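You operate a simulated robot arm through the tools that you are given. There is no shell and no other tool. Be economical: measure what you need, move in short steps, check, and stop when the job is done.

You run a simulated robot arm. Do the job below in one go: nothing can be reset, and whatever is moved stays where it is left.

Task
Box the bundle of the grey box's year and put the box in the cupboard.
Fine: the cupboard door ends shut.

The check looks at the end state, three seconds after you hand in, the way a careful person would. Anything else that was tipped, shoved, dropped, spilled or broken makes it a failure.

Robot
A 7-joint arm with a two-finger parallel gripper on a trunk, on a base that drives. Base frame: it is fixed to the floor where the robot stands at the start and does not move with it; the origin is under the middle of the robot, x ahead of it, y to its left, z up. Readings come in m, degrees, newtons and seconds.
With the tool pointing down near the work surface it reaches from about 0.24 to 0.76 m from the robot's upright axis, wherever it stands. Its first joint turns from -166.0 to 166.0 degrees. Places, roughly: inside of the grey archive box [0.5, -0.3, 0.3]; cupboard door [0.6, -0.8, 1.2]; floor of the cupboard [0.8, -0.8, 0.4]. Payload 3.91 kg.
The tool frame sits at the grasp point between the pads (the TCP): z along the fingers, y along the line on which they close. The tips reach 0.03 m beyond it. The gripper opens to 0.11 m. The fingers are 0.02 m wide and 0.01 m thick; the gripper's body (0.048 by 0.112 m) begins 0.055 m behind the TCP.
Orientation is told as [roll, pitch, yaw] about the base's x, y, z axes, in that order, counted from this pose: with the fingers straight down and closing along the base's y, the tool's x points along the base's -x, its y along +y and its z along -z.

Tools
- The arm moves only by the tool play_rows. Its argument "commands" is a list of rows, each a list of 3 entries, a list of its own where there are three numbers: the turn, a rotation vector about the base's x, y, z in units of 120 degrees (1.0 is 120 degrees), then the shift along the base's x, y, z in units of 200 mm (1.0 is 200 mm), then the finger opening in m, from 0 to 0.11. In form: [[[rx, ry, rz], [dx, dy, dz], grip], ...]. A call has 1 to 10 rows; each row is the pose to reach, as a shift and turn from the pose commanded when the call began. A call with a number of a shift or a turn outside -1 to 1 is refused whole. A row lasts 0.2 s, in which the tool goes at most 0.05 m and 8.6 degrees; a call with a longer step from one row to the next is refused whole, and so is a gripper value outside its range. A pose out of reach is approached as far as the arm can. The call stops where the force on the tool passes 90 N (or 10 N more than at its start, if that is more) or the arm is blocked; 0.2 s more then pass. Each finger travels about 0.153 m/s and halts on what it meets, pressing with about 22 N; the grip force reading is that of the motor and also rises with nothing between the fingers. The clock runs only during rows and for 0.2 s after the last one: add rows that repeat a pose to give the fingers time. The reply holds the time, the measured pose of the TCP, the force on the tool along the base axes, the opening and the grip force, in the units named above and with some noise.
- Cameras (640 x 400 px; columns grow to the right, rows downward): "scene" is now at [-0.0243, 0.0819, 1.3046]; the picture's right is [-0.79, -0.61, 0.00], its down [-0.38, 0.49, -0.78] and it looks along [0.48, -0.62, -0.62] (base axes); focal length 214 px, centre (320, 200). "wrist" rides on the gripper at [0.077, 0.007, -0.114] in the tool frame; the picture's right is [-0.09, 1.00, 0.00], its down [-0.80, -0.07, -0.60] and it looks along [-0.59, -0.05, 0.80] (tool axes); focal length 270 px, centre (320, 200). There is no depth. A picture from a camera that has moved, and an enlarged one, comes with that camera's place and axes in the base frame and with its lens.
- capture(camera): a new picture of that camera. The clock stands still meanwhile.
- move_column(by): slides the trunk up (or, below 0, down) by that many m; the arm and the scene camera ride with it, the base frame stays. It gives what a move gives, with no picture.
- roll_base(legs): drives the robot by 1 to 6 legs, each [ahead, turn to the left] in m and degrees, along the robot's own axes; the way and the turn of a leg run together, so that a leg with both is an arc; at most 1.5 m and 180 degrees a leg. The arm and the cameras ride along, it lands a little off, and it stops where it bumps. It gives what a move gives.
- pan_tilt(pan, tilt): turns the head with the scene camera to pan (to the left, within 155 degrees either way) and tilt (down, from -29 to 69), counted from straight ahead of the robot. It gives what a move gives.
- enlarge(camera, box): a new picture of the part [left, top, right, bottom] of that camera's present view, enlarged. The clock stands still meanwhile.
- hand_in(): hands the job in; it is judged then, once.

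Go step by step. Nothing tells you exact positions but the pictures and the camera data: compare them with the known pose of the tool, close in by small moves and look again before you grip or let go. The budget is 120 turns and 98 pictures, counting those below and the enlarged ones. Unless the task says otherwise, let go and move clear before handing in, and close with one line.

The tools are called after "Emit:" as name(argument=value, ...) on one line, values as JSON. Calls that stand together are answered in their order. play_rows: Moves the arm, as the interface text tells. Its arguments: {"type":"object","properties":{"commands":{"type":"array"}},"required":["commands"]} The other tools are called the same way: move_column (by) slides the trunk up or down; roll_base (legs) drives the base; pan_tilt (pan, tilt) turns the head that bears the scene camera; capture (camera) takes a picture; enlarge (camera, box) takes an enlarged picture of a part of a camera's view; hand_in () hands the job in.

At the start:

```text
time_s: 0.0
tool_pos: [0.3489, -0.158, 1.1791]
ee_rot: [0.0, 0.2, 0.0]
ft_force: [0.6, -0.6, 0.1]
finger_gap: 0.1099
finger_force: 0.1
trunk travel left (down, up): [-0.275, 0.335]
robot x, y, heading: [-0.0006, -0.0005, 0.0]
head pan, tilt: [-52.1, 38.4]
```

scene: 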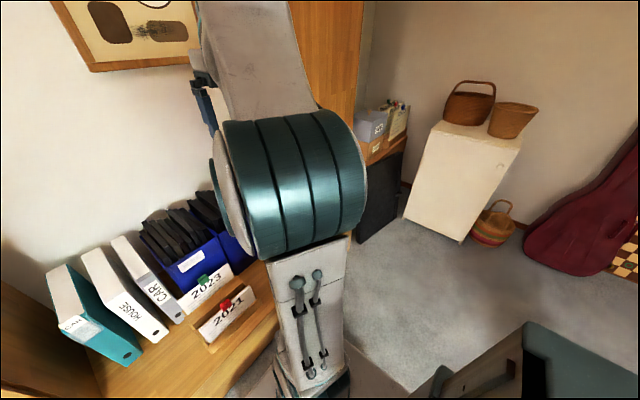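
wrist: 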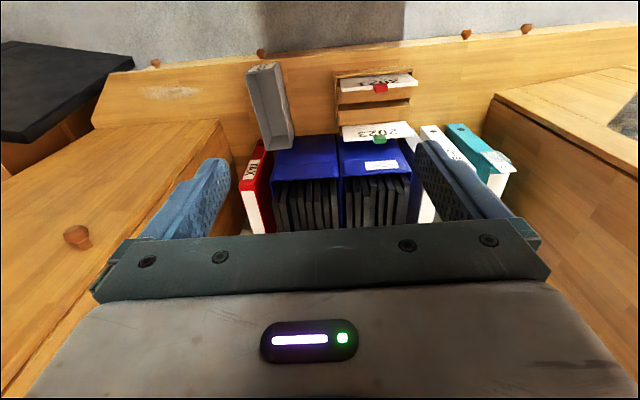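

I see a shelf desk with blue bundles/boxes, year cards and a grey box. I'll look closer before anything moves.

Emit:
enlarge(camera="wrist", box=[220, 40, 540, 240])

Emit:
enlarge(camera="scene", box=[40, 180, 290, 370])

Emit:
pan_tilt(pan=-20, tilt=45)

Emit:
capture(camera="scene")

Emit:
pan_tilt(pan=-75, tilt=25)

Emit:
capture(camera="scene")

```text
2.00 times, centred on (380, 140) of wrist
camera zoom: at [0.2741, -0.1511, 1.2936], right [0.09, 1.0, 0.0], down [0.8, -0.07, 0.59], along [0.59, -0.05, -0.8], focal length 541 px, centre (200, 320)
```

zoom: 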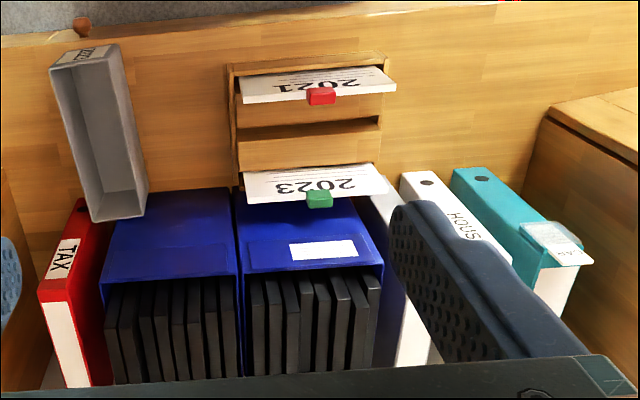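

```text
2.11 times, centred on (165, 275) of scene
camera zoom: at [-0.0243, 0.0819, 1.3046], right [-0.79, -0.61, 0.0], down [-0.38, 0.49, -0.78], along [0.48, -0.62, -0.62], focal length 452 px, centre (646, 42)
```

zoom: 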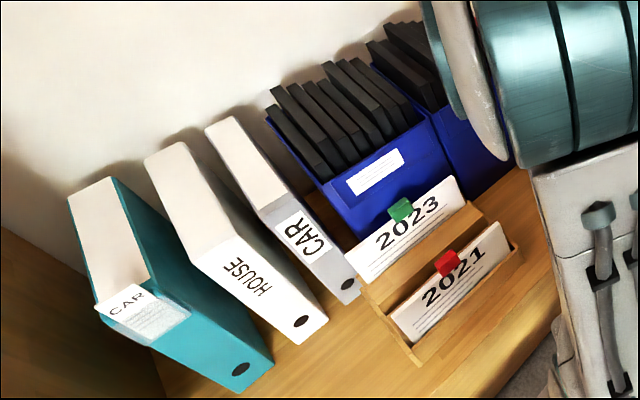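

```text
time_s: 1.0
tool_pos: [0.3514, -0.1571, 1.1788]
ee_rot: [-0.1, 0.0, -0.1]
ft_force: [-0.2, 0.1, 0.1]
finger_gap: 0.11
finger_force: 0.1
trunk travel left (down, up): [-0.275, 0.335]
robot x, y, heading: [-0.0024, 0.0008, 0.2]
head pan, tilt: [-20.0, 45.0]
```

```text
93 pictures are left
camera scene: at [-0.0007, 0.122, 1.2949], right [-0.34, -0.94, 0.0], down [-0.66, 0.24, -0.71], along [0.66, -0.24, -0.71], focal length 214 px, centre (320, 200)
```

scene: 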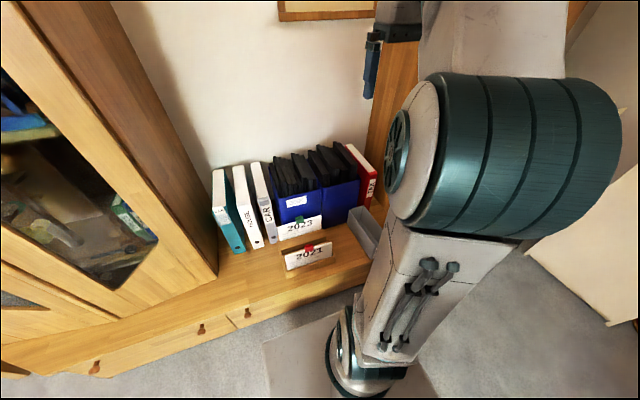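

```text
time_s: 2.2
tool_pos: [0.3502, -0.1574, 1.1787]
ee_rot: [0.0, 0.1, 0.1]
ft_force: [-0.3, -0.3, -0.7]
finger_gap: 0.11
finger_force: 0.0
trunk travel left (down, up): [-0.275, 0.335]
robot x, y, heading: [-0.0007, -0.0009, -0.0]
head pan, tilt: [-75.0, 25.0]
```

```text
92 pictures are left
camera scene: at [-0.0532, 0.0609, 1.3254], right [-0.97, -0.26, 0.0], down [-0.11, 0.41, -0.91], along [0.24, -0.88, -0.42], focal length 214 px, centre (320, 200)
```

scene: 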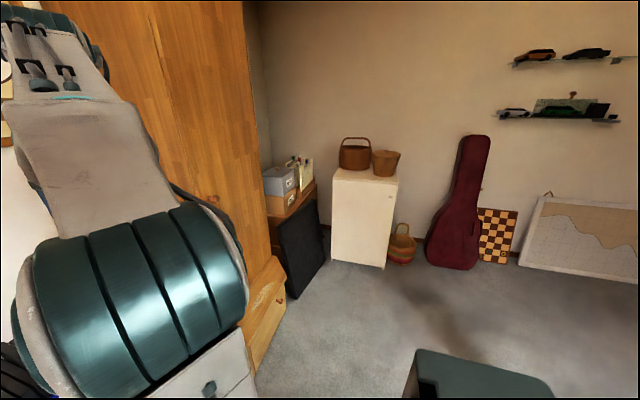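

The grey box stands at the right with a label on its near face; I need to read the year.

Emit:
enlarge(camera="wrist", box=[235, 50, 315, 100])

Emit:
enlarge(camera="scene", box=[250, 140, 330, 220])

```text
8.00 times, centred on (275, 75) of wrist
camera zoom: at [0.2741, -0.1511, 1.2936], right [0.09, 1.0, 0.0], down [0.8, -0.07, 0.59], along [0.59, -0.05, -0.8], focal length 2162 px, centre (680, 1200)
```

zoom: 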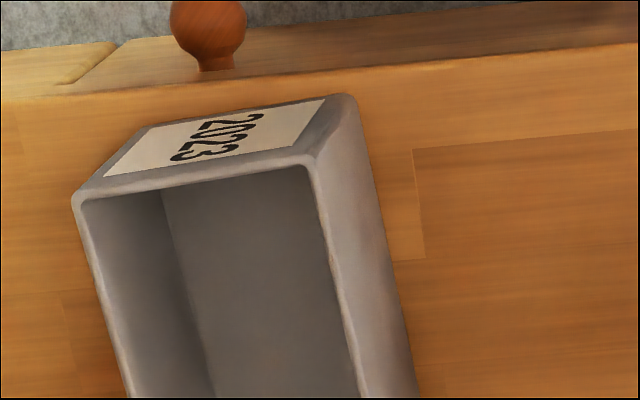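

```text
5.00 times, centred on (290, 180) of scene
camera zoom: at [-0.0532, 0.0609, 1.3254], right [-0.97, -0.26, 0.0], down [-0.11, 0.41, -0.91], along [0.24, -0.88, -0.42], focal length 1072 px, centre (470, 300)
```

zoom: 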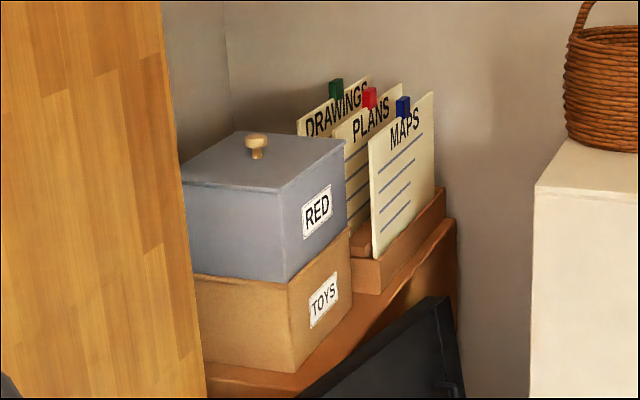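

The grey box is 2023, so the green-clip bundle is the one. Now I want to see the cupboard front and whether there is room behind.

Emit:
pan_tilt(pan=-140, tilt=35)

Emit:
capture(camera="scene")

Emit:
pan_tilt(pan=140, tilt=35)

Emit:
capture(camera="scene")

Emit:
pan_tilt(pan=-45, tilt=15)

Emit:
capture(camera="scene")

```text
time_s: 3.6
tool_pos: [0.3502, -0.1571, 1.1787]
ee_rot: [0.0, 0.2, 0.0]
ft_force: [0.8, 0.8, -0.5]
finger_gap: 0.1101
finger_force: 0.1
trunk travel left (down, up): [-0.275, 0.335]
robot x, y, heading: [0.0008, -0.0008, 0.2]
head pan, tilt: [-140.0, 35.0]
```

```text
89 pictures are left
camera scene: at [-0.1445, 0.0932, 1.3097], right [-0.64, 0.77, 0.0], down [0.44, 0.37, -0.82], along [-0.63, -0.53, -0.57], focal length 214 px, centre (320, 200)
```

scene: 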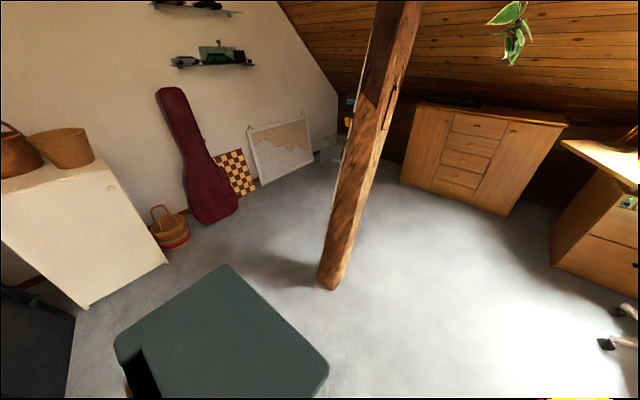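

```text
time_s: 7.4
tool_pos: [0.3498, -0.1573, 1.1788]
ee_rot: [0.1, 0.2, 0.0]
ft_force: [-0.5, -0.3, -0.7]
finger_gap: 0.1101
finger_force: 0.1
trunk travel left (down, up): [-0.275, 0.335]
robot x, y, heading: [0.0046, -0.0021, -0.1]
head pan, tilt: [140.0, 35.0]
```

```text
88 pictures are left
camera scene: at [-0.1445, 0.2065, 1.3097], right [0.64, 0.77, 0.0], down [0.44, -0.37, -0.82], along [-0.63, 0.53, -0.57], focal length 214 px, centre (320, 200)
```

scene: 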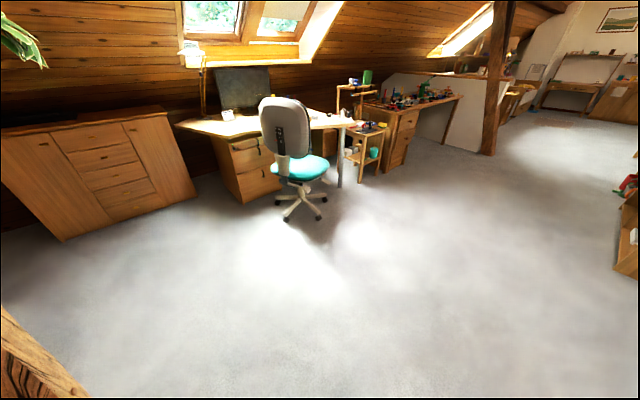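

```text
time_s: 10.2
tool_pos: [0.3507, -0.1567, 1.1782]
ee_rot: [0.0, 0.1, 0.1]
ft_force: [-0.2, -0.9, -0.1]
finger_gap: 0.11
finger_force: 0.0
trunk travel left (down, up): [-0.275, 0.335]
robot x, y, heading: [0.0015, 0.0006, -0.2]
head pan, tilt: [-45.0, 15.0]
```

```text
87 pictures are left
camera scene: at [-0.011, 0.0838, 1.3417], right [-0.71, -0.71, 0.0], down [-0.18, 0.18, -0.97], along [0.68, -0.68, -0.26], focal length 214 px, centre (320, 200)
```

scene: 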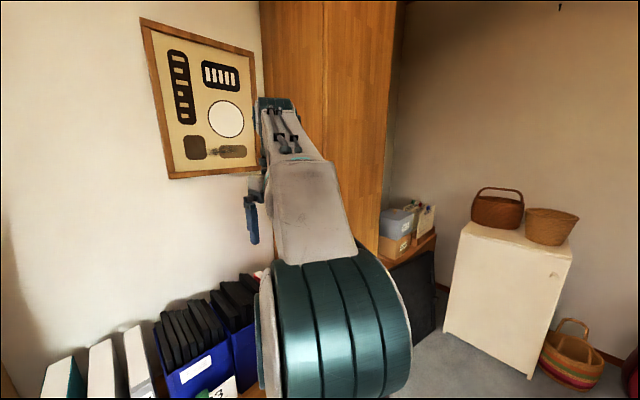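

The way back has a wooden post at about (-0.85,-0.41), otherwise the floor is clear. I move the arm left out of the camera's way to view the cupboard.

Emit:
play_rows(commands=[[[0, 0, 0], [0, 0.24, 0], 0.11], [[0, 0, 0], [0, 0.48, 0], 0.11], [[0, 0, 0], [0, 0.72, 0], 0.11], [[0, 0, 0], [0, 0.96, 0], 0.11]])

Emit:
play_rows(commands=[[[0, 0, 0], [0, 0.24, 0], 0.11], [[0, 0, 0], [0, 0.48, 0], 0.11], [[0, 0, 0], [0, 0.72, 0], 0.11], [[0, 0, 0], [0, 0.96, 0], 0.11]])

Emit:
pan_tilt(pan=-50, tilt=25)

Emit:
capture(camera="scene")

Emit:
capture(camera="wrist")

```text
time_s: 11.2
tool_pos: [0.3492, 0.0346, 1.1778]
ee_rot: [0.0, 0.1, 0.0]
ft_force: [-0.2, -1.2, -1.1]
finger_gap: 0.1101
finger_force: 0.1
trunk travel left (down, up): [-0.275, 0.335]
robot x, y, heading: [0.001, 0.0026, 0.1]
head pan, tilt: [-45.0, 15.0]
```

```text
time_s: 12.2
tool_pos: [0.3489, 0.2276, 1.1763]
ee_rot: [-0.1, 0.1, -0.2]
ft_force: [0.3, -0.2, -0.6]
finger_gap: 0.1099
finger_force: 0.2
trunk travel left (down, up): [-0.275, 0.335]
robot x, y, heading: [-0.0005, 0.0017, 0.0]
head pan, tilt: [-45.0, 15.0]
```

```text
time_s: 12.9
tool_pos: [0.3489, 0.2268, 1.1767]
ee_rot: [0.0, 0.0, 0.0]
ft_force: [0.5, 1.1, 1.1]
finger_gap: 0.1102
finger_force: 0.1
trunk travel left (down, up): [-0.275, 0.335]
robot x, y, heading: [0.0001, -0.0037, -0.3]
head pan, tilt: [-50.0, 25.0]
```

```text
86 pictures are left
camera scene: at [-0.0178, 0.0794, 1.3255], right [-0.77, -0.64, 0.0], down [-0.27, 0.32, -0.91], along [0.58, -0.69, -0.42], focal length 214 px, centre (320, 200)
```

scene: 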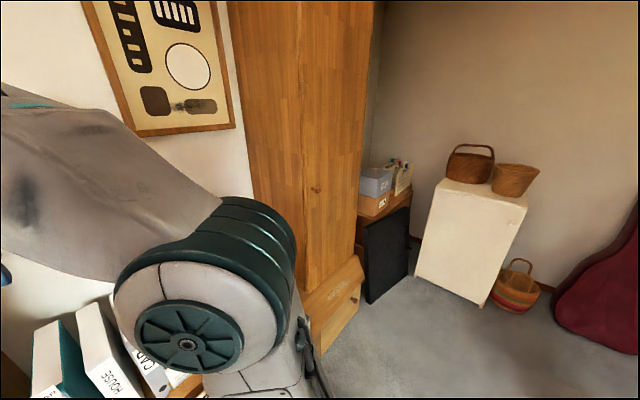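

```text
85 pictures are left
camera wrist: at [0.2731, 0.2333, 1.2911], right [0.09, 1.0, 0.0], down [0.8, -0.07, 0.59], along [0.59, -0.05, -0.8], focal length 270 px, centre (320, 200)
```

wrist: 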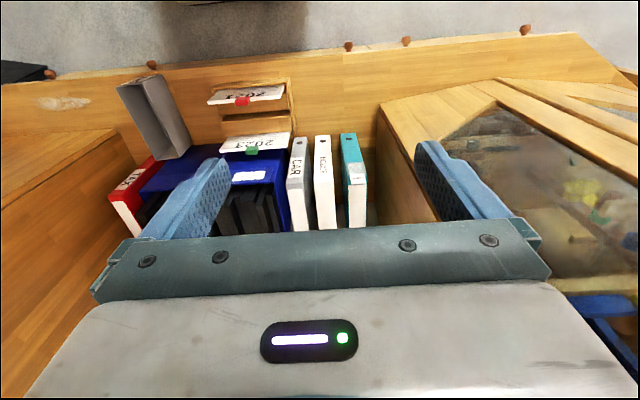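

The cupboard front (x≈0.57, y -0.54…-1.0) has a knob near (0.52,-0.53,1.0), hinge on the far right. First the bundle: I bring the wrist camera closer over the rack.

Emit:
play_rows(commands=[[[0, 0, 0], [0, -0.16, -0.16], 0.11], [[0, 0, 0], [0, -0.32, -0.32], 0.11], [[0, 0, 0], [0, -0.48, -0.48], 0.11], [[0, 0, 0], [0, -0.64, -0.64], 0.11], [[0, 0, 0], [0, -0.8, -0.8], 0.11], [[0, 0, 0], [0, -1, -1], 0.11]])

Emit:
play_rows(commands=[[[0, 0, 0], [-0.1, -0.1, -0.2], 0.11], [[0, 0, 0], [-0.2, -0.2, -0.4], 0.11], [[0, 0, 0], [-0.25, -0.25, -0.6], 0.11], [[0, 0, 0], [-0.25, -0.25, -0.8], 0.11]])

Emit:
capture(camera="wrist")

```text
refused: row 6 steps farther than a row can; nothing moved
```

```text
time_s: 13.9
tool_pos: [0.301, 0.1767, 1.0177]
ee_rot: [0.0, 0.0, 0.0]
ft_force: [0.0, 0.1, 0.2]
finger_gap: 0.1101
finger_force: 0.0
trunk travel left (down, up): [-0.275, 0.335]
robot x, y, heading: [0.0008, -0.0014, -0.2]
head pan, tilt: [-50.0, 25.0]
```

```text
84 pictures are left
camera wrist: at [0.2243, 0.1844, 1.1321], right [0.09, 1.0, 0.0], down [0.8, -0.07, 0.59], along [0.59, -0.05, -0.8], focal length 270 px, centre (320, 200)
```

wrist: 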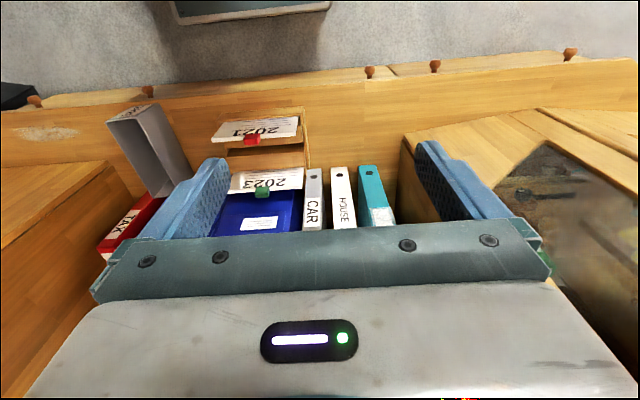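

Continue lower and to the right.

Emit:
play_rows(commands=[[[0, 0, 0], [0, -0.2, -0.14], 0.11], [[0, 0, 0], [0, -0.4, -0.28], 0.11], [[0, 0, 0], [0, -0.6, -0.42], 0.11], [[0, 0, 0], [0, -0.8, -0.56], 0.11], [[0, 0, 0], [0, -1, -0.7], 0.11]])

Emit:
capture(camera="wrist")

Emit:
enlarge(camera="wrist", box=[160, 40, 480, 240])

Emit:
pan_tilt(pan=-15, tilt=50)

Emit:
capture(camera="scene")

```text
time_s: 15.1
tool_pos: [0.3002, -0.0236, 0.8798]
ee_rot: [-0.1, 0.0, 0.1]
ft_force: [-0.3, 0.5, -0.2]
finger_gap: 0.1099
finger_force: 0.0
trunk travel left (down, up): [-0.275, 0.335]
robot x, y, heading: [0.0032, -0.0001, -0.0]
head pan, tilt: [-50.0, 25.0]
```

```text
83 pictures are left
camera wrist: at [0.2241, -0.0163, 0.994], right [0.09, 1.0, 0.0], down [0.8, -0.07, 0.59], along [0.59, -0.05, -0.8], focal length 270 px, centre (320, 200)
```

wrist: 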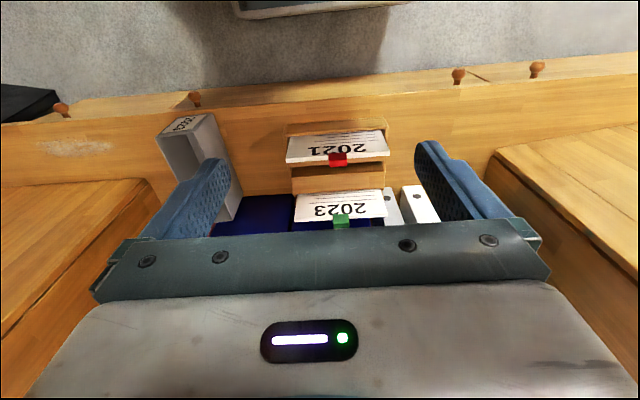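

```text
2.00 times, centred on (320, 140) of wrist
camera zoom: at [0.2241, -0.0163, 0.994], right [0.09, 1.0, 0.0], down [0.8, -0.07, 0.59], along [0.59, -0.05, -0.8], focal length 541 px, centre (320, 320)
```

zoom: 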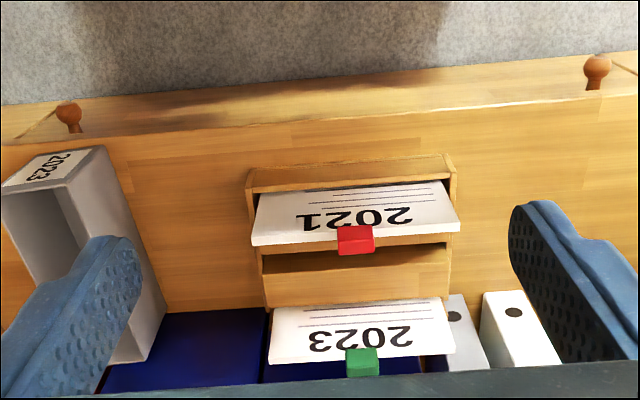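

```text
time_s: 16.1
tool_pos: [0.3004, -0.0225, 0.8803]
ee_rot: [0.0, 0.0, -0.1]
ft_force: [0.3, -0.2, 0.6]
finger_gap: 0.1099
finger_force: 0.0
trunk travel left (down, up): [-0.275, 0.335]
robot x, y, heading: [0.003, 0.0023, -0.1]
head pan, tilt: [-15.0, 50.0]
```

```text
81 pictures are left
camera scene: at [-0.0027, 0.1299, 1.288], right [-0.26, -0.97, 0.0], down [-0.74, 0.2, -0.64], along [0.62, -0.17, -0.77], focal length 214 px, centre (320, 200)
```

scene: 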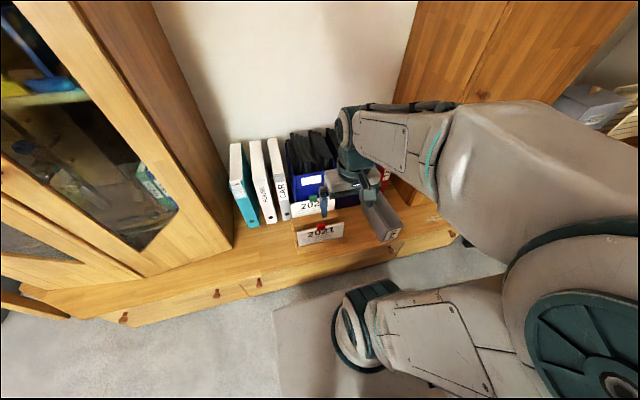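

Estimates: 2023 clip at (0.622,0,0.54), bundle ~0.21 wide along y; box ~0.235 x 0.085, centre (0.54,-0.33), rim z≈0.46. I move closer for detail on the clip and slot.

Emit:
play_rows(commands=[[[0, 0, 0], [0.15, 0.03, -0.16], 0.11], [[0, 0, 0], [0.3, 0.06, -0.32], 0.11], [[0, 0, 0], [0.45, 0.09, -0.48], 0.11], [[0, 0, 0], [0.6, 0.11, -0.65], 0.11]])

Emit:
capture(camera="wrist")

Emit:
enlarge(camera="wrist", box=[220, 100, 420, 240])

```text
time_s: 17.1
tool_pos: [0.4194, -0.0013, 0.7477]
ee_rot: [-0.1, 0.0, 0.0]
ft_force: [0.7, -0.6, 0.2]
finger_gap: 0.1102
finger_force: 0.1
trunk travel left (down, up): [-0.275, 0.335]
robot x, y, heading: [-0.0037, 0.0013, -0.1]
head pan, tilt: [-15.0, 50.0]
```

```text
80 pictures are left
camera wrist: at [0.3436, 0.0065, 0.8625], right [0.09, 1.0, 0.0], down [0.8, -0.07, 0.59], along [0.59, -0.05, -0.8], focal length 270 px, centre (320, 200)
```

wrist: 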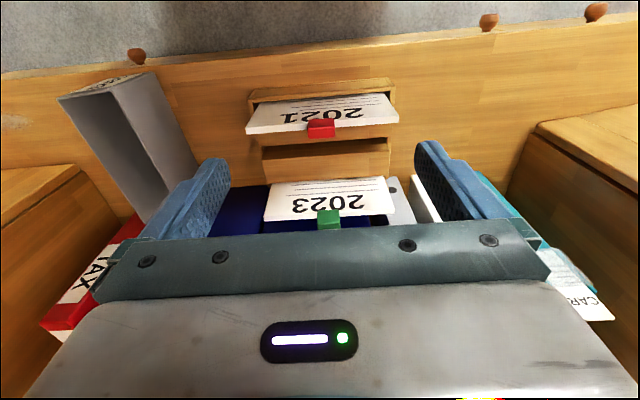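

```text
2.86 times, centred on (320, 170) of wrist
camera zoom: at [0.3436, 0.0065, 0.8625], right [0.09, 1.0, 0.0], down [0.8, -0.07, 0.59], along [0.59, -0.05, -0.8], focal length 772 px, centre (320, 286)
```

zoom: 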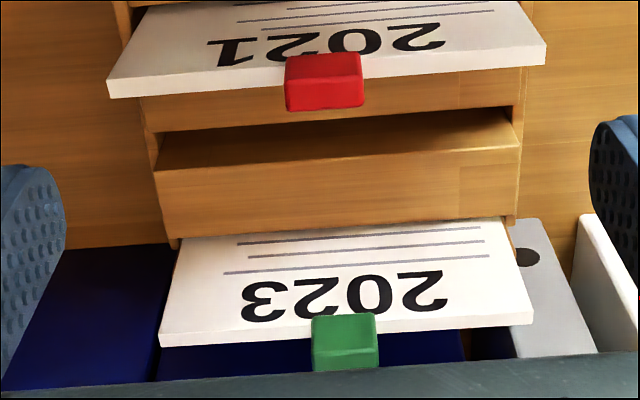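

The blue file face is at x≈0.67, too close behind for pinching the sheets front-to-back, so I'll take the clip by its sides (closing along y), with tips just above the paper edge (~0.535). Approach above first.

Emit:
play_rows(commands=[[[0, 0, 0], [0.2, 0, -0.0], 0.11], [[0, 0, 0], [0.4, 0, -0.0], 0.1], [[0, 0, 0], [0.6, 0, -0.05], 0.09], [[0, 0, 0], [0.8, 0, -0.15], 0.08], [[0, 0, 0], [1.0, -0.01, -0.25], 0.08], [[0, 0, 0], [1.0, -0.01, -0.45], 0.08]])

Emit:
capture(camera="wrist")

Emit:
enlarge(camera="scene", box=[240, 100, 440, 250])

```text
time_s: 18.5
tool_pos: [0.6196, -0.0026, 0.6588]
ee_rot: [0.0, 0.1, 0.0]
ft_force: [-0.4, -1.7, -0.4]
finger_gap: 0.08
finger_force: 0.1
trunk travel left (down, up): [-0.275, 0.335]
robot x, y, heading: [-0.0048, -0.0012, 0.1]
head pan, tilt: [-15.0, 50.0]
```

```text
78 pictures are left
camera wrist: at [0.5439, 0.0037, 0.7725], right [0.09, 1.0, 0.0], down [0.8, -0.07, 0.59], along [0.59, -0.05, -0.8], focal length 270 px, centre (320, 200)
```

wrist: 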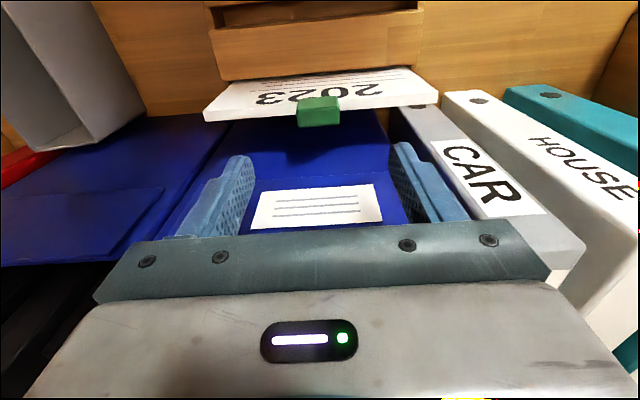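

```text
2.67 times, centred on (340, 175) of scene
camera zoom: at [-0.0027, 0.1299, 1.288], right [-0.26, -0.97, 0.0], down [-0.74, 0.2, -0.64], along [0.62, -0.17, -0.77], focal length 572 px, centre (267, 267)
```

zoom: 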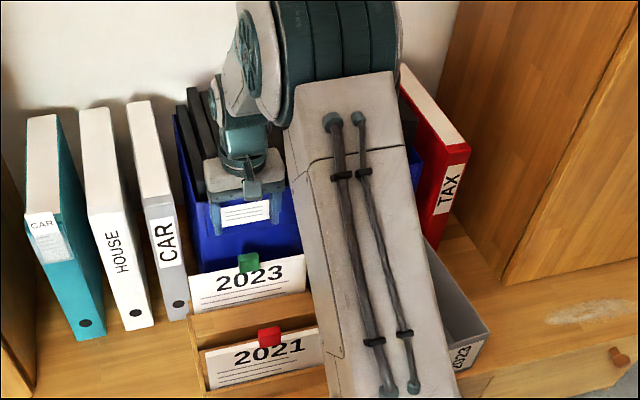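

The clip is right under the tool, (0.621,-0.003). I descend to TCP z≈0.572 and look.

Emit:
play_rows(commands=[[[0, 0, 0], [0, 0, -0.15], 0.07], [[0, 0, 0], [0, 0, -0.3], 0.07], [[0, 0, 0], [0, 0, -0.37], 0.07], [[0, 0, 0], [0.005, 0, -0.43], 0.07], [[0, 0, 0], [0.005, 0, -0.43], 0.07]])

Emit:
enlarge(camera="wrist", box=[160, 100, 480, 300])

Emit:
enlarge(camera="scene", box=[280, 150, 380, 220])

```text
time_s: 19.7
tool_pos: [0.6204, -0.003, 0.5732]
ee_rot: [-0.1, 0.1, 0.0]
ft_force: [-7.3, -0.1, 2.6]
finger_gap: 0.0697
finger_force: 0.1
trunk travel left (down, up): [-0.275, 0.335]
robot x, y, heading: [-0.0008, 0.0016, 0.1]
head pan, tilt: [-15.0, 50.0]
```

```text
2.00 times, centred on (320, 200) of wrist
camera zoom: at [0.5443, 0.0032, 0.6877], right [0.09, 1.0, 0.0], down [0.8, -0.07, 0.59], along [0.59, -0.05, -0.81], focal length 541 px, centre (320, 200)
```

zoom: 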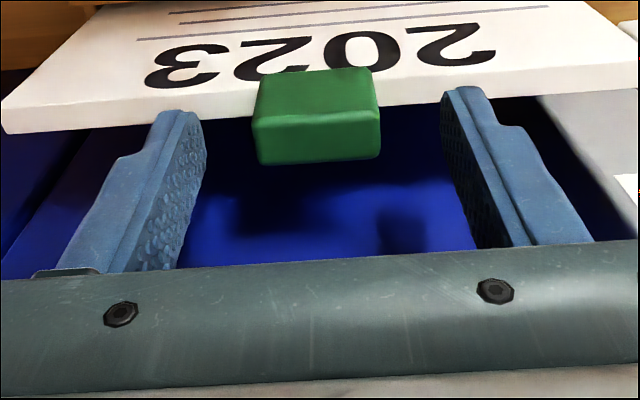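

```text
5.71 times, centred on (330, 185) of scene
camera zoom: at [-0.0035, 0.1299, 1.288], right [-0.26, -0.97, 0.0], down [-0.74, 0.2, -0.64], along [0.62, -0.17, -0.77], focal length 1226 px, centre (263, 286)
```

zoom: 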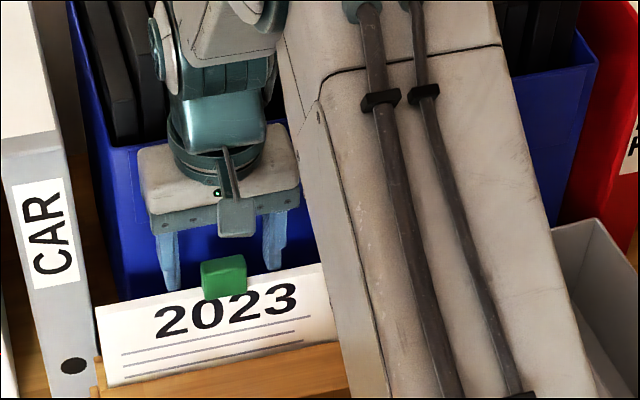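

A light -7 N in x suggests the hand just touches the blue file behind. I back off a few millimetres, then close on the clip.

Emit:
play_rows(commands=[[[0, 0, 0], [-0.03, 0, 0], 0.07], [[0, 0, 0], [-0.035, 0, 0], 0.07]])

```text
time_s: 20.3
tool_pos: [0.6143, -0.0043, 0.5722]
ee_rot: [0.0, 0.0, 0.0]
ft_force: [-0.4, 0.1, -0.7]
finger_gap: 0.0698
finger_force: 0.0
trunk travel left (down, up): [-0.275, 0.335]
robot x, y, heading: [-0.0009, -0.0022, 0.2]
head pan, tilt: [-15.0, 50.0]
```

Contact is gone. Lower a touch and close.

Emit:
play_rows(commands=[[[0, 0, 0], [0, 0, -0.025], 0.06], [[0, 0, 0], [0, 0, -0.025], 0.03], [[0, 0, 0], [0, 0, -0.025], 0.015], [[0, 0, 0], [0, 0, -0.025], 0.01], [[0, 0, 0], [0, 0, -0.025], 0.01]])

Emit:
enlarge(camera="wrist", box=[160, 100, 480, 300])

```text
time_s: 21.5
tool_pos: [0.6138, -0.0054, 0.5681]
ee_rot: [0.0, 0.1, 0.0]
ft_force: [0.3, -0.5, 0.0]
finger_gap: 0.0357
finger_force: 22.2
trunk travel left (down, up): [-0.275, 0.335]
robot x, y, heading: [-0.0004, -0.0034, -0.0]
head pan, tilt: [-15.0, 50.0]
```

```text
2.00 times, centred on (320, 200) of wrist
camera zoom: at [0.5377, 0.0028, 0.6824], right [0.09, 1.0, 0.0], down [0.8, -0.07, 0.59], along [0.59, -0.05, -0.8], focal length 541 px, centre (320, 200)
```

zoom: 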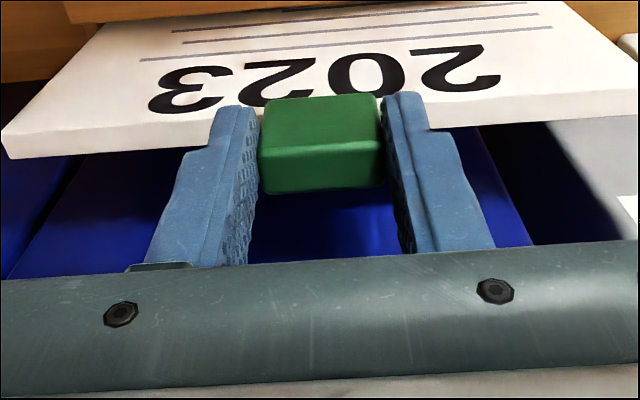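

Clip held, gap 35.7 mm. I lift straight up in small steps.

Emit:
play_rows(commands=[[[0, 0, 0], [0, 0, 0.1], 0.01], [[0, 0, 0], [0, 0, 0.2], 0.01], [[0, 0, 0], [0, 0, 0.3], 0.01], [[0, 0, 0], [0, 0, 0.4], 0.01]])

Emit:
capture(camera="wrist")

Emit:
enlarge(camera="scene", box=[240, 100, 440, 250])

```text
time_s: 22.5
tool_pos: [0.6133, -0.004, 0.6472]
ee_rot: [-0.1, 0.1, 0.1]
ft_force: [0.1, 0.1, -1.7]
finger_gap: 0.0355
finger_force: 22.1
trunk travel left (down, up): [-0.275, 0.335]
robot x, y, heading: [-0.0006, 0.0022, 0.2]
head pan, tilt: [-15.0, 50.0]
```

```text
73 pictures are left
camera wrist: at [0.5379, 0.003, 0.7613], right [0.09, 1.0, 0.0], down [0.8, -0.07, 0.59], along [0.59, -0.05, -0.81], focal length 270 px, centre (320, 200)
```

wrist: 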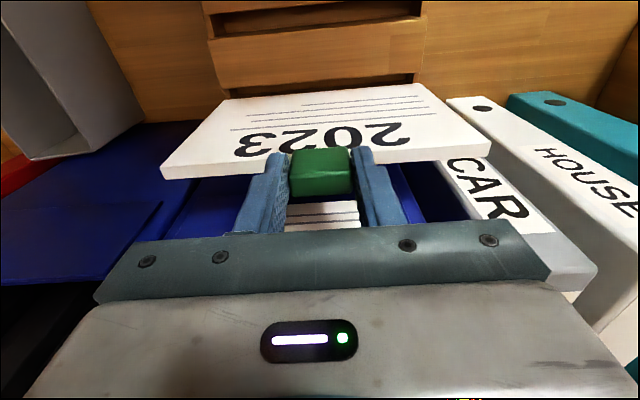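

```text
2.67 times, centred on (340, 175) of scene
camera zoom: at [-0.0023, 0.13, 1.2879], right [-0.26, -0.97, 0.0], down [-0.74, 0.2, -0.64], along [0.62, -0.17, -0.77], focal length 572 px, centre (267, 267)
```

zoom: 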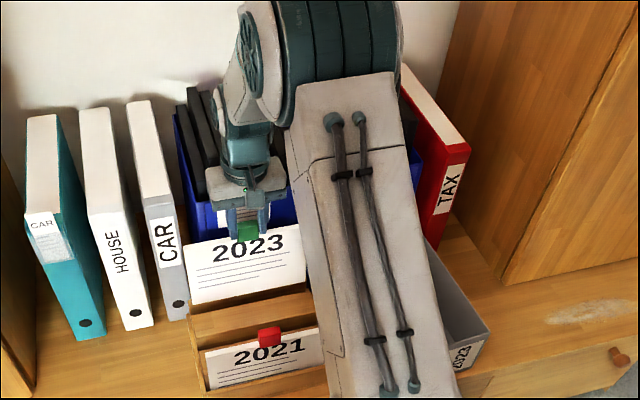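

The bundle hangs straight. Lift further, clear of everything, then pull back toward me.

Emit:
play_rows(commands=[[[0, 0, 0], [0, 0, 0.2], 0.01], [[0, 0, 0], [0, 0, 0.4], 0.01], [[0, 0, 0], [0, 0, 0.6], 0.01], [[0, 0, 0], [0, 0, 0.8], 0.01], [[0, 0, 0], [-0.2, -0.1, 0.95], 0.01], [[0, 0, 0], [-0.4, -0.2, 0.95], 0.01], [[0, 0, 0], [-0.5, -0.4, 0.95], 0.01], [[0, 0, 0], [-0.5, -0.6, 0.95], 0.01], [[0, 0, 0], [-0.5, -0.8, 0.95], 0.01]])

Emit:
capture(camera="wrist")

```text
refused: row 5 steps farther than a row can; nothing moved
```

```text
71 pictures are left
camera wrist: at [0.5379, 0.003, 0.7613], right [0.09, 1.0, 0.0], down [0.8, -0.07, 0.59], along [0.59, -0.05, -0.81], focal length 270 px, centre (320, 200)
```

wrist: 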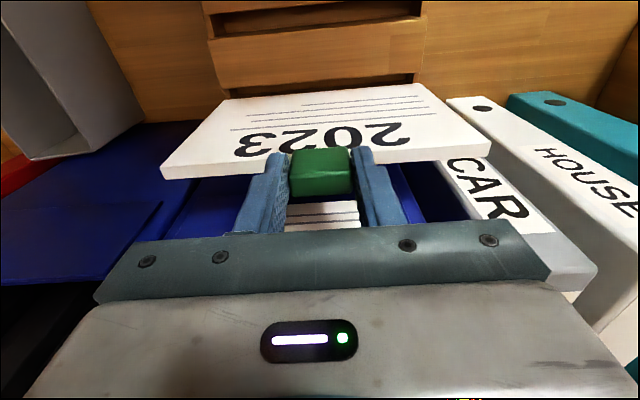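

One row was too long; same path with smaller steps.

Emit:
play_rows(commands=[[[0, 0, 0], [0, 0, 0.2], 0.01], [[0, 0, 0], [0, 0, 0.4], 0.01], [[0, 0, 0], [0, 0, 0.6], 0.01], [[0, 0, 0], [0, 0, 0.8], 0.01], [[0, 0, 0], [0, 0, 0.95], 0.01], [[0, 0, 0], [-0.2, 0, 0.95], 0.01], [[0, 0, 0], [-0.4, 0, 0.95], 0.01], [[0, 0, 0], [-0.5, -0.16, 0.95], 0.01], [[0, 0, 0], [-0.5, -0.36, 0.95], 0.01], [[0, 0, 0], [-0.5, -0.5, 0.95], 0.01]])

Emit:
play_rows(commands=[[[0, 0, -0.07], [0, 0, 0], 0.01], [[0, 0, -0.14], [0, 0, 0], 0.01], [[0, 0, -0.21], [0, 0, 0], 0.01], [[0, 0, -0.28], [0, 0, 0], 0.01], [[0, 0, -0.35], [0, 0, 0], 0.01], [[0, 0, -0.42], [0, 0, 0], 0.01], [[0, 0, -0.49], [0, 0, 0], 0.01], [[0, 0, -0.56], [0, 0, 0], 0.01], [[0, 0, -0.63], [0, 0, 0], 0.01], [[0, 0, -0.7], [0, 0, 0], 0.01]])

Emit:
capture(camera="wrist")

Emit:
capture(camera="scene")

```text
time_s: 24.7
tool_pos: [0.5162, -0.1038, 0.838]
ee_rot: [0.0, 0.2, 0.0]
ft_force: [-0.8, -0.1, -1.5]
finger_gap: 0.0356
finger_force: 21.8
trunk travel left (down, up): [-0.275, 0.335]
robot x, y, heading: [0.0005, -0.003, 0.0]
head pan, tilt: [-15.0, 50.0]
```

```text
time_s: 26.9
tool_pos: [0.5149, -0.1038, 0.8395]
ee_rot: [0.0, 0.0, -84.1]
ft_force: [-0.3, 0.7, -2.0]
finger_gap: 0.0356
finger_force: 21.7
trunk travel left (down, up): [-0.275, 0.335]
robot x, y, heading: [0.0018, -0.0026, -0.2]
head pan, tilt: [-15.0, 50.0]
```

```text
70 pictures are left
camera wrist: at [0.5142, -0.0269, 0.9531], right [1.0, 0.01, 0.0], down [0.01, -0.8, 0.59], along [0.01, -0.59, -0.8], focal length 270 px, centre (320, 200)
```

wrist: 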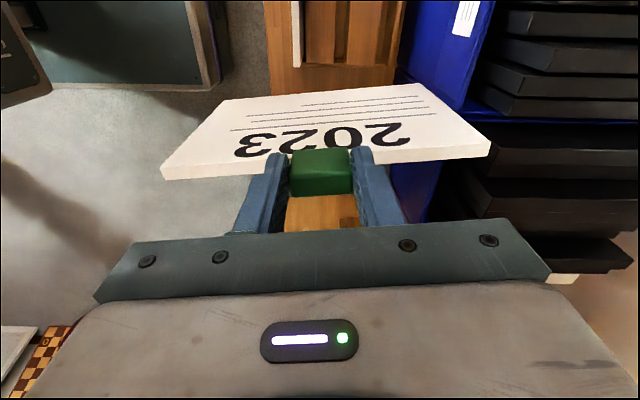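

```text
69 pictures are left
camera scene: at [-0.0025, 0.1298, 1.288], right [-0.26, -0.97, 0.0], down [-0.74, 0.2, -0.64], along [0.62, -0.17, -0.77], focal length 214 px, centre (320, 200)
```

scene: 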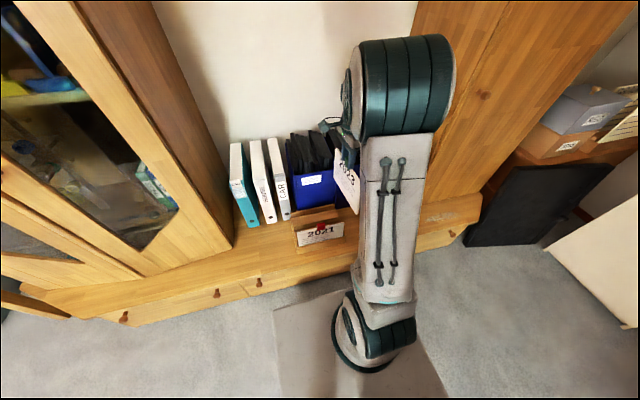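

The bundle is turned along x. I now bring it over the box (est. centre (0.54,-0.331)), staying above the rim.

Emit:
play_rows(commands=[[[0, 0, 0], [0.03, -0.2, 0], 0.01], [[0, 0, 0], [0.06, -0.4, 0], 0.01], [[0, 0, 0], [0.09, -0.6, 0], 0.01], [[0, 0, 0], [0.12, -0.8, 0], 0.01], [[0, 0, 0], [0.125, -1, 0], 0.01]])

Emit:
play_rows(commands=[[[0, 0, 0], [0, -0.13, -0.1], 0.01], [[0, 0, 0], [0, -0.13, -0.25], 0.01], [[0, 0, 0], [0, -0.13, -0.4], 0.01], [[0, 0, 0], [0, -0.13, -0.5], 0.01]])

Emit:
capture(camera="wrist")

Emit:
pan_tilt(pan=-30, tilt=50)

Emit:
capture(camera="scene")

```text
time_s: 28.1
tool_pos: [0.5412, -0.3031, 0.8376]
ee_rot: [-0.1, 0.1, -84.1]
ft_force: [-0.2, -0.8, -1.8]
finger_gap: 0.0357
finger_force: 22.3
trunk travel left (down, up): [-0.275, 0.335]
robot x, y, heading: [-0.001, -0.0023, 0.1]
head pan, tilt: [-15.0, 50.0]
```

```text
time_s: 29.1
tool_pos: [0.5409, -0.3288, 0.7381]
ee_rot: [-0.1, 0.1, -84.1]
ft_force: [1.3, 0.2, -2.4]
finger_gap: 0.0355
finger_force: 22.7
trunk travel left (down, up): [-0.275, 0.335]
robot x, y, heading: [-0.0004, -0.0021, -0.2]
head pan, tilt: [-15.0, 50.0]
```

```text
68 pictures are left
camera wrist: at [0.54, -0.2516, 0.8532], right [1.0, 0.02, 0.0], down [0.01, -0.8, 0.59], along [0.01, -0.59, -0.8], focal length 270 px, centre (320, 200)
```

wrist: 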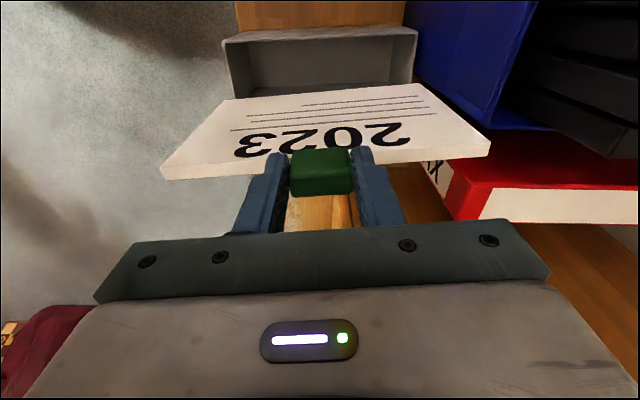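

```text
time_s: 29.9
tool_pos: [0.5402, -0.3284, 0.7384]
ee_rot: [0.0, 0.1, -84.0]
ft_force: [0.4, 0.4, -1.7]
finger_gap: 0.0355
finger_force: 22.3
trunk travel left (down, up): [-0.275, 0.335]
robot x, y, heading: [-0.0005, 0.0025, -0.2]
head pan, tilt: [-30.0, 50.0]
```

```text
67 pictures are left
camera scene: at [-0.0101, 0.1112, 1.288], right [-0.5, -0.87, 0.0], down [-0.66, 0.38, -0.64], along [0.56, -0.32, -0.77], focal length 214 px, centre (320, 200)
```

scene: 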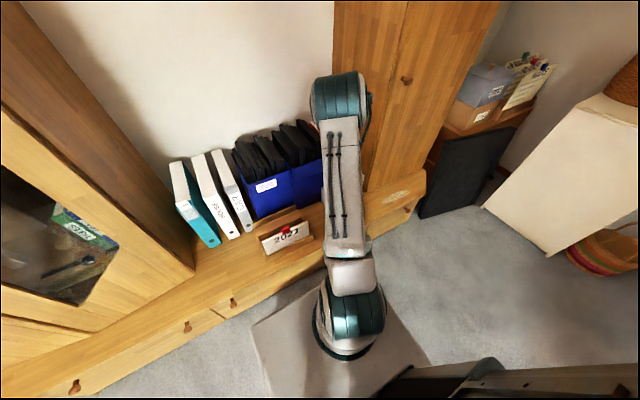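

The box's +y rim now reads (0.417,-0.296)–(0.661,-0.276), so box centre ≈(0.541,-0.328), yaw ≈4.7°. I adjust (dy +7 mm, -1.2°) and lower until just above the rim.

Emit:
play_rows(commands=[[[0, 0, -0.01], [0, 0.035, 0], 0.01], [[0, 0, -0.01], [0, 0.035, -0.1], 0.01], [[0, 0, -0.01], [0, 0.035, -0.2], 0.01], [[0, 0, -0.01], [0, 0.035, -0.25], 0.01], [[0, 0, -0.01], [0, 0.035, -0.25], 0.01]])

Emit:
capture(camera="wrist")

```text
time_s: 31.1
tool_pos: [0.5407, -0.3231, 0.6877]
ee_rot: [0.0, 0.1, -85.2]
ft_force: [0.2, -0.3, -1.6]
finger_gap: 0.0355
finger_force: 21.9
trunk travel left (down, up): [-0.275, 0.335]
robot x, y, heading: [0.0021, 0.0028, -0.1]
head pan, tilt: [-30.0, 50.0]
```

```text
66 pictures are left
camera wrist: at [0.5412, -0.2455, 0.8026], right [1.0, 0.0, 0.0], down [0.0, -0.8, 0.59], along [0.0, -0.59, -0.8], focal length 270 px, centre (320, 200)
```

wrist: 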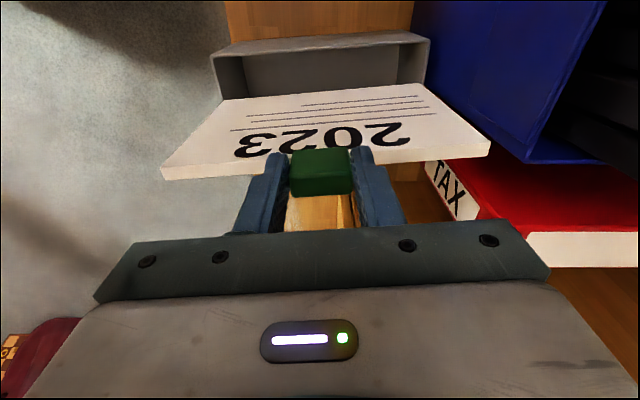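

The bundle bottom (z≈0.495) sits centred over the opening. Lowering into the box.

Emit:
play_rows(commands=[[[0, 0, 0], [-0.003, 0, -0.1], 0.01], [[0, 0, 0], [-0.005, 0, -0.2], 0.01], [[0, 0, 0], [-0.005, 0, -0.3], 0.01], [[0, 0, 0], [-0.005, 0, -0.4], 0.01]])

Emit:
capture(camera="wrist")

```text
time_s: 32.1
tool_pos: [0.5401, -0.322, 0.6084]
ee_rot: [0.0, 0.2, -85.2]
ft_force: [0.2, -0.7, -1.2]
finger_gap: 0.0359
finger_force: 22.0
trunk travel left (down, up): [-0.275, 0.335]
robot x, y, heading: [-0.001, 0.0007, -0.1]
head pan, tilt: [-30.0, 50.0]
```

```text
65 pictures are left
camera wrist: at [0.5409, -0.2461, 0.7223], right [1.0, 0.0, 0.0], down [0.0, -0.8, 0.59], along [0.0, -0.59, -0.8], focal length 270 px, centre (320, 200)
```

wrist: 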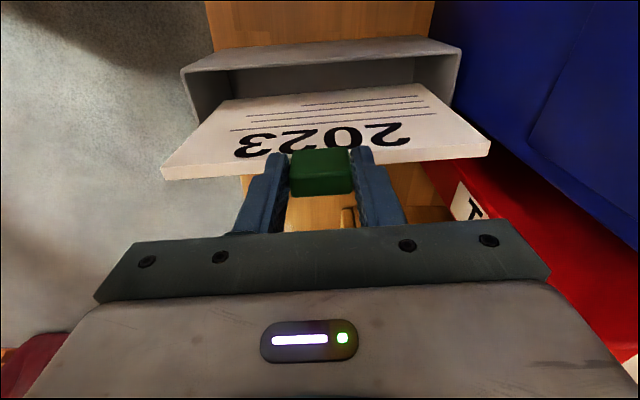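

It is inside, no contact. Continue down gently to the floor.

Emit:
play_rows(commands=[[[0, 0, 0], [0, 0, -0.1], 0.01], [[0, 0, 0], [0, 0, -0.2], 0.01], [[0, 0, 0], [0, 0, -0.25], 0.01]])

Emit:
play_rows(commands=[[[0, 0, 0], [0, 0, -0.02], 0.01], [[0, 0, 0], [0, 0, -0.04], 0.01]])

```text
time_s: 32.9
tool_pos: [0.5389, -0.3227, 0.5565]
ee_rot: [0.0, 0.0, -85.1]
ft_force: [-0.4, 0.3, -1.9]
finger_gap: 0.0357
finger_force: 21.9
trunk travel left (down, up): [-0.275, 0.335]
robot x, y, heading: [0.0026, -0.0007, 0.0]
head pan, tilt: [-30.0, 50.0]
```

```text
time_s: 33.5
tool_pos: [0.5393, -0.323, 0.5501]
ee_rot: [0.0, 0.1, -85.2]
ft_force: [-0.9, 0.3, -2.2]
finger_gap: 0.0356
finger_force: 22.1
trunk travel left (down, up): [-0.275, 0.335]
robot x, y, heading: [-0.0004, -0.0022, -0.0]
head pan, tilt: [-30.0, 50.0]
```

Still hanging free; step on.

Emit:
play_rows(commands=[[[0, 0, 0], [0, 0, -0.025], 0.01], [[0, 0, 0], [0, 0, -0.035], 0.01]])

Emit:
play_rows(commands=[[[0, 0, 0], [0, 0, -0.015], 0.01], [[0, 0, 0], [0, 0, -0.025], 0.01]])

Emit:
capture(camera="wrist")

```text
time_s: 34.1
tool_pos: [0.5385, -0.3219, 0.5428]
ee_rot: [-0.1, 0.1, -85.2]
ft_force: [0.2, 0.0, -1.2]
finger_gap: 0.0357
finger_force: 22.0
trunk travel left (down, up): [-0.275, 0.335]
robot x, y, heading: [-0.0004, 0.0044, 0.0]
head pan, tilt: [-30.0, 50.0]
```

```text
time_s: 34.7
tool_pos: [0.5389, -0.3233, 0.5381]
ee_rot: [-0.1, 0.2, -85.2]
ft_force: [-0.1, -0.2, -1.7]
finger_gap: 0.0356
finger_force: 21.5
trunk travel left (down, up): [-0.275, 0.335]
robot x, y, heading: [-0.0013, -0.0009, -0.0]
head pan, tilt: [-30.0, 50.0]
```

```text
64 pictures are left
camera wrist: at [0.5398, -0.2464, 0.6529], right [1.0, 0.0, 0.0], down [0.0, -0.8, 0.59], along [0.0, -0.59, -0.8], focal length 270 px, centre (320, 200)
```

wrist: 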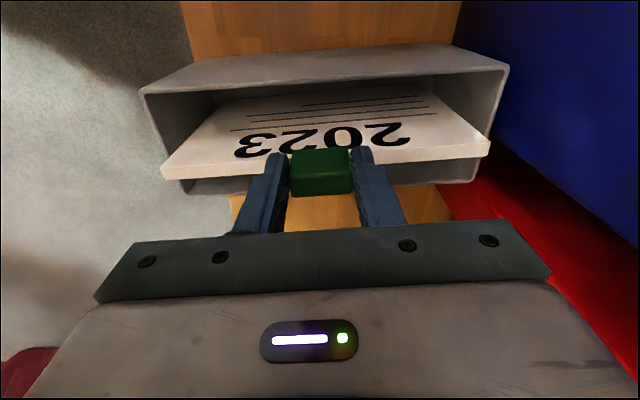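

Still free, well centred. Continue a couple of centimetres in small steps.

Emit:
play_rows(commands=[[[0, 0, 0], [0, 0, -0.03], 0.01], [[0, 0, 0], [0, 0, -0.05], 0.01]])

Emit:
play_rows(commands=[[[0, 0, 0], [0, 0, -0.02], 0.01], [[0, 0, 0], [0, 0, -0.03], 0.01]])

Emit:
play_rows(commands=[[[0, 0, 0], [0, 0, -0.02], 0.01], [[0, 0, 0], [0, 0, -0.03], 0.01]])

```text
time_s: 35.3
tool_pos: [0.5391, -0.3253, 0.5318]
ee_rot: [0.2, -0.3, -85.2]
ft_force: [-0.4, -0.4, 25.6]
finger_gap: 0.0356
finger_force: 21.9
trunk travel left (down, up): [-0.275, 0.335]
robot x, y, heading: [0.0029, 0.0028, -0.1]
head pan, tilt: [-30.0, 50.0]
```

```text
time_s: 35.9
tool_pos: [0.5386, -0.3243, 0.5275]
ee_rot: [0.4, -0.3, -85.2]
ft_force: [-4.9, 2.2, 54.7]
finger_gap: 0.0356
finger_force: 21.7
trunk travel left (down, up): [-0.275, 0.335]
robot x, y, heading: [-0.0007, 0.0053, -0.3]
head pan, tilt: [-30.0, 50.0]
```

```text
time_s: 36.6
tool_pos: [0.5401, -0.3278, 0.5277]
ee_rot: [0.8, -0.7, -85.3]
ft_force: [-7.9, 3.3, 44.4]
finger_gap: 0.0361
finger_force: 22.6
trunk travel left (down, up): [-0.275, 0.335]
robot x, y, heading: [0.0032, -0.0032, -0.0]
head pan, tilt: [-30.0, 50.0]
stopped in row 2: the force on the tool passed its limit (the readings are from after the stop); the commanded pose is now the measured one
```

It's on the box floor (contact at z≈0.533). I relieve the pressure, then release.

Emit:
play_rows(commands=[[[0, 0, 0], [0, 0.01, 0.02], 0.01], [[0, 0, 0], [0, 0.01, 0.02], 0.02], [[0, 0, 0], [0, 0.01, 0.02], 0.04], [[0, 0, 0], [0, 0.01, 0.02], 0.06], [[0, 0, 0], [0, 0.01, 0.02], 0.07]])

Emit:
play_rows(commands=[[[0, 0, 0], [0, 0, 0.15], 0.07], [[0, 0, 0], [0, 0.1, 0.35], 0.07], [[0, 0, 0], [0, 0.2, 0.55], 0.07], [[0, 0, 0], [0, 0.3, 0.75], 0.07], [[0, 0, 0], [0, 0.4, 0.95], 0.07]])

Emit:
capture(camera="wrist")

```text
time_s: 37.8
tool_pos: [0.5416, -0.3241, 0.5288]
ee_rot: [0.6, -0.4, -85.2]
ft_force: [11.7, 1.1, 31.3]
finger_gap: 0.0637
finger_force: 0.0
trunk travel left (down, up): [-0.275, 0.335]
robot x, y, heading: [-0.0041, -0.0049, -0.2]
head pan, tilt: [-30.0, 50.0]
```

```text
time_s: 39.0
tool_pos: [0.5404, -0.242, 0.7189]
ee_rot: [0.4, -0.4, -85.2]
ft_force: [-0.6, -0.9, -0.5]
finger_gap: 0.0702
finger_force: 0.1
trunk travel left (down, up): [-0.275, 0.335]
robot x, y, heading: [-0.0015, -0.0014, 0.2]
head pan, tilt: [-30.0, 50.0]
```

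```text
63 pictures are left
camera wrist: at [0.5407, -0.1643, 0.8317], right [1.0, 0.0, 0.01], down [-0.01, -0.8, 0.6], along [0.0, -0.6, -0.8], focal length 270 px, centre (320, 200)
```

wrist: 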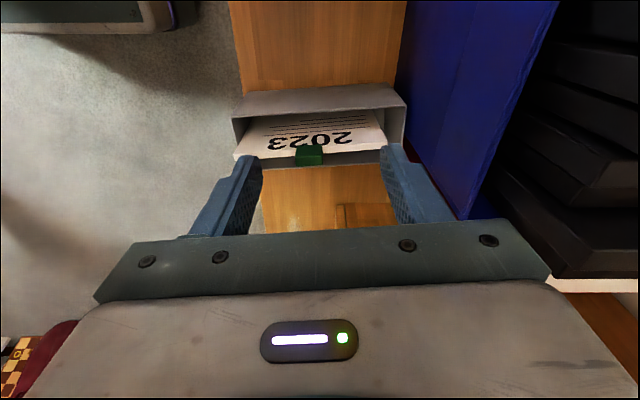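

The bundle stands in the box. Next the door: I raise and pull back the arm, undoing the yaw, and then tip the tool forward.

Emit:
play_rows(commands=[[[0, 0, 0], [0, 0.05, 0.2], 0.07], [[0, 0, 0.07], [-0.1, 0.1, 0.3], 0.07], [[0, 0, 0.14], [-0.2, 0.15, 0.4], 0.07], [[0, 0, 0.21], [-0.3, 0.2, 0.5], 0.07], [[0, 0, 0.28], [-0.4, 0.2, 0.6], 0.07], [[0, 0, 0.35], [-0.5, 0.2, 0.7], 0.07], [[0, 0, 0.42], [-0.6, 0.2, 0.8], 0.07], [[0, 0, 0.49], [-0.7, 0.2, 0.9], 0.07], [[0, 0, 0.56], [-0.8, 0.2, 1], 0.07], [[0, 0, 0.63], [-0.9, 0.2, 1], 0.07]])

Emit:
play_rows(commands=[[[0, 0, 0.07], [0, 0, 0.1], 0.07], [[0, -0.07, 0.07], [0, 0, 0.2], 0.07], [[0, -0.14, 0.07], [0, 0, 0.3], 0.07], [[0, -0.21, 0.07], [0, 0, 0.4], 0.07]])

```text
time_s: 41.2
tool_pos: [0.3622, -0.2031, 0.917]
ee_rot: [0.4, -0.4, -9.4]
ft_force: [-0.5, 0.7, 0.7]
finger_gap: 0.0698
finger_force: 0.0
trunk travel left (down, up): [-0.275, 0.335]
robot x, y, heading: [-0.0017, 0.0018, 0.0]
head pan, tilt: [-30.0, 50.0]
```

```text
time_s: 42.2
tool_pos: [0.361, -0.2039, 0.9981]
ee_rot: [3.0, -25.5, -1.6]
ft_force: [0.5, 0.1, 0.4]
finger_gap: 0.0699
finger_force: 0.1
trunk travel left (down, up): [-0.275, 0.335]
robot x, y, heading: [0.0005, -0.0007, -0.4]
head pan, tilt: [-30.0, 50.0]
```

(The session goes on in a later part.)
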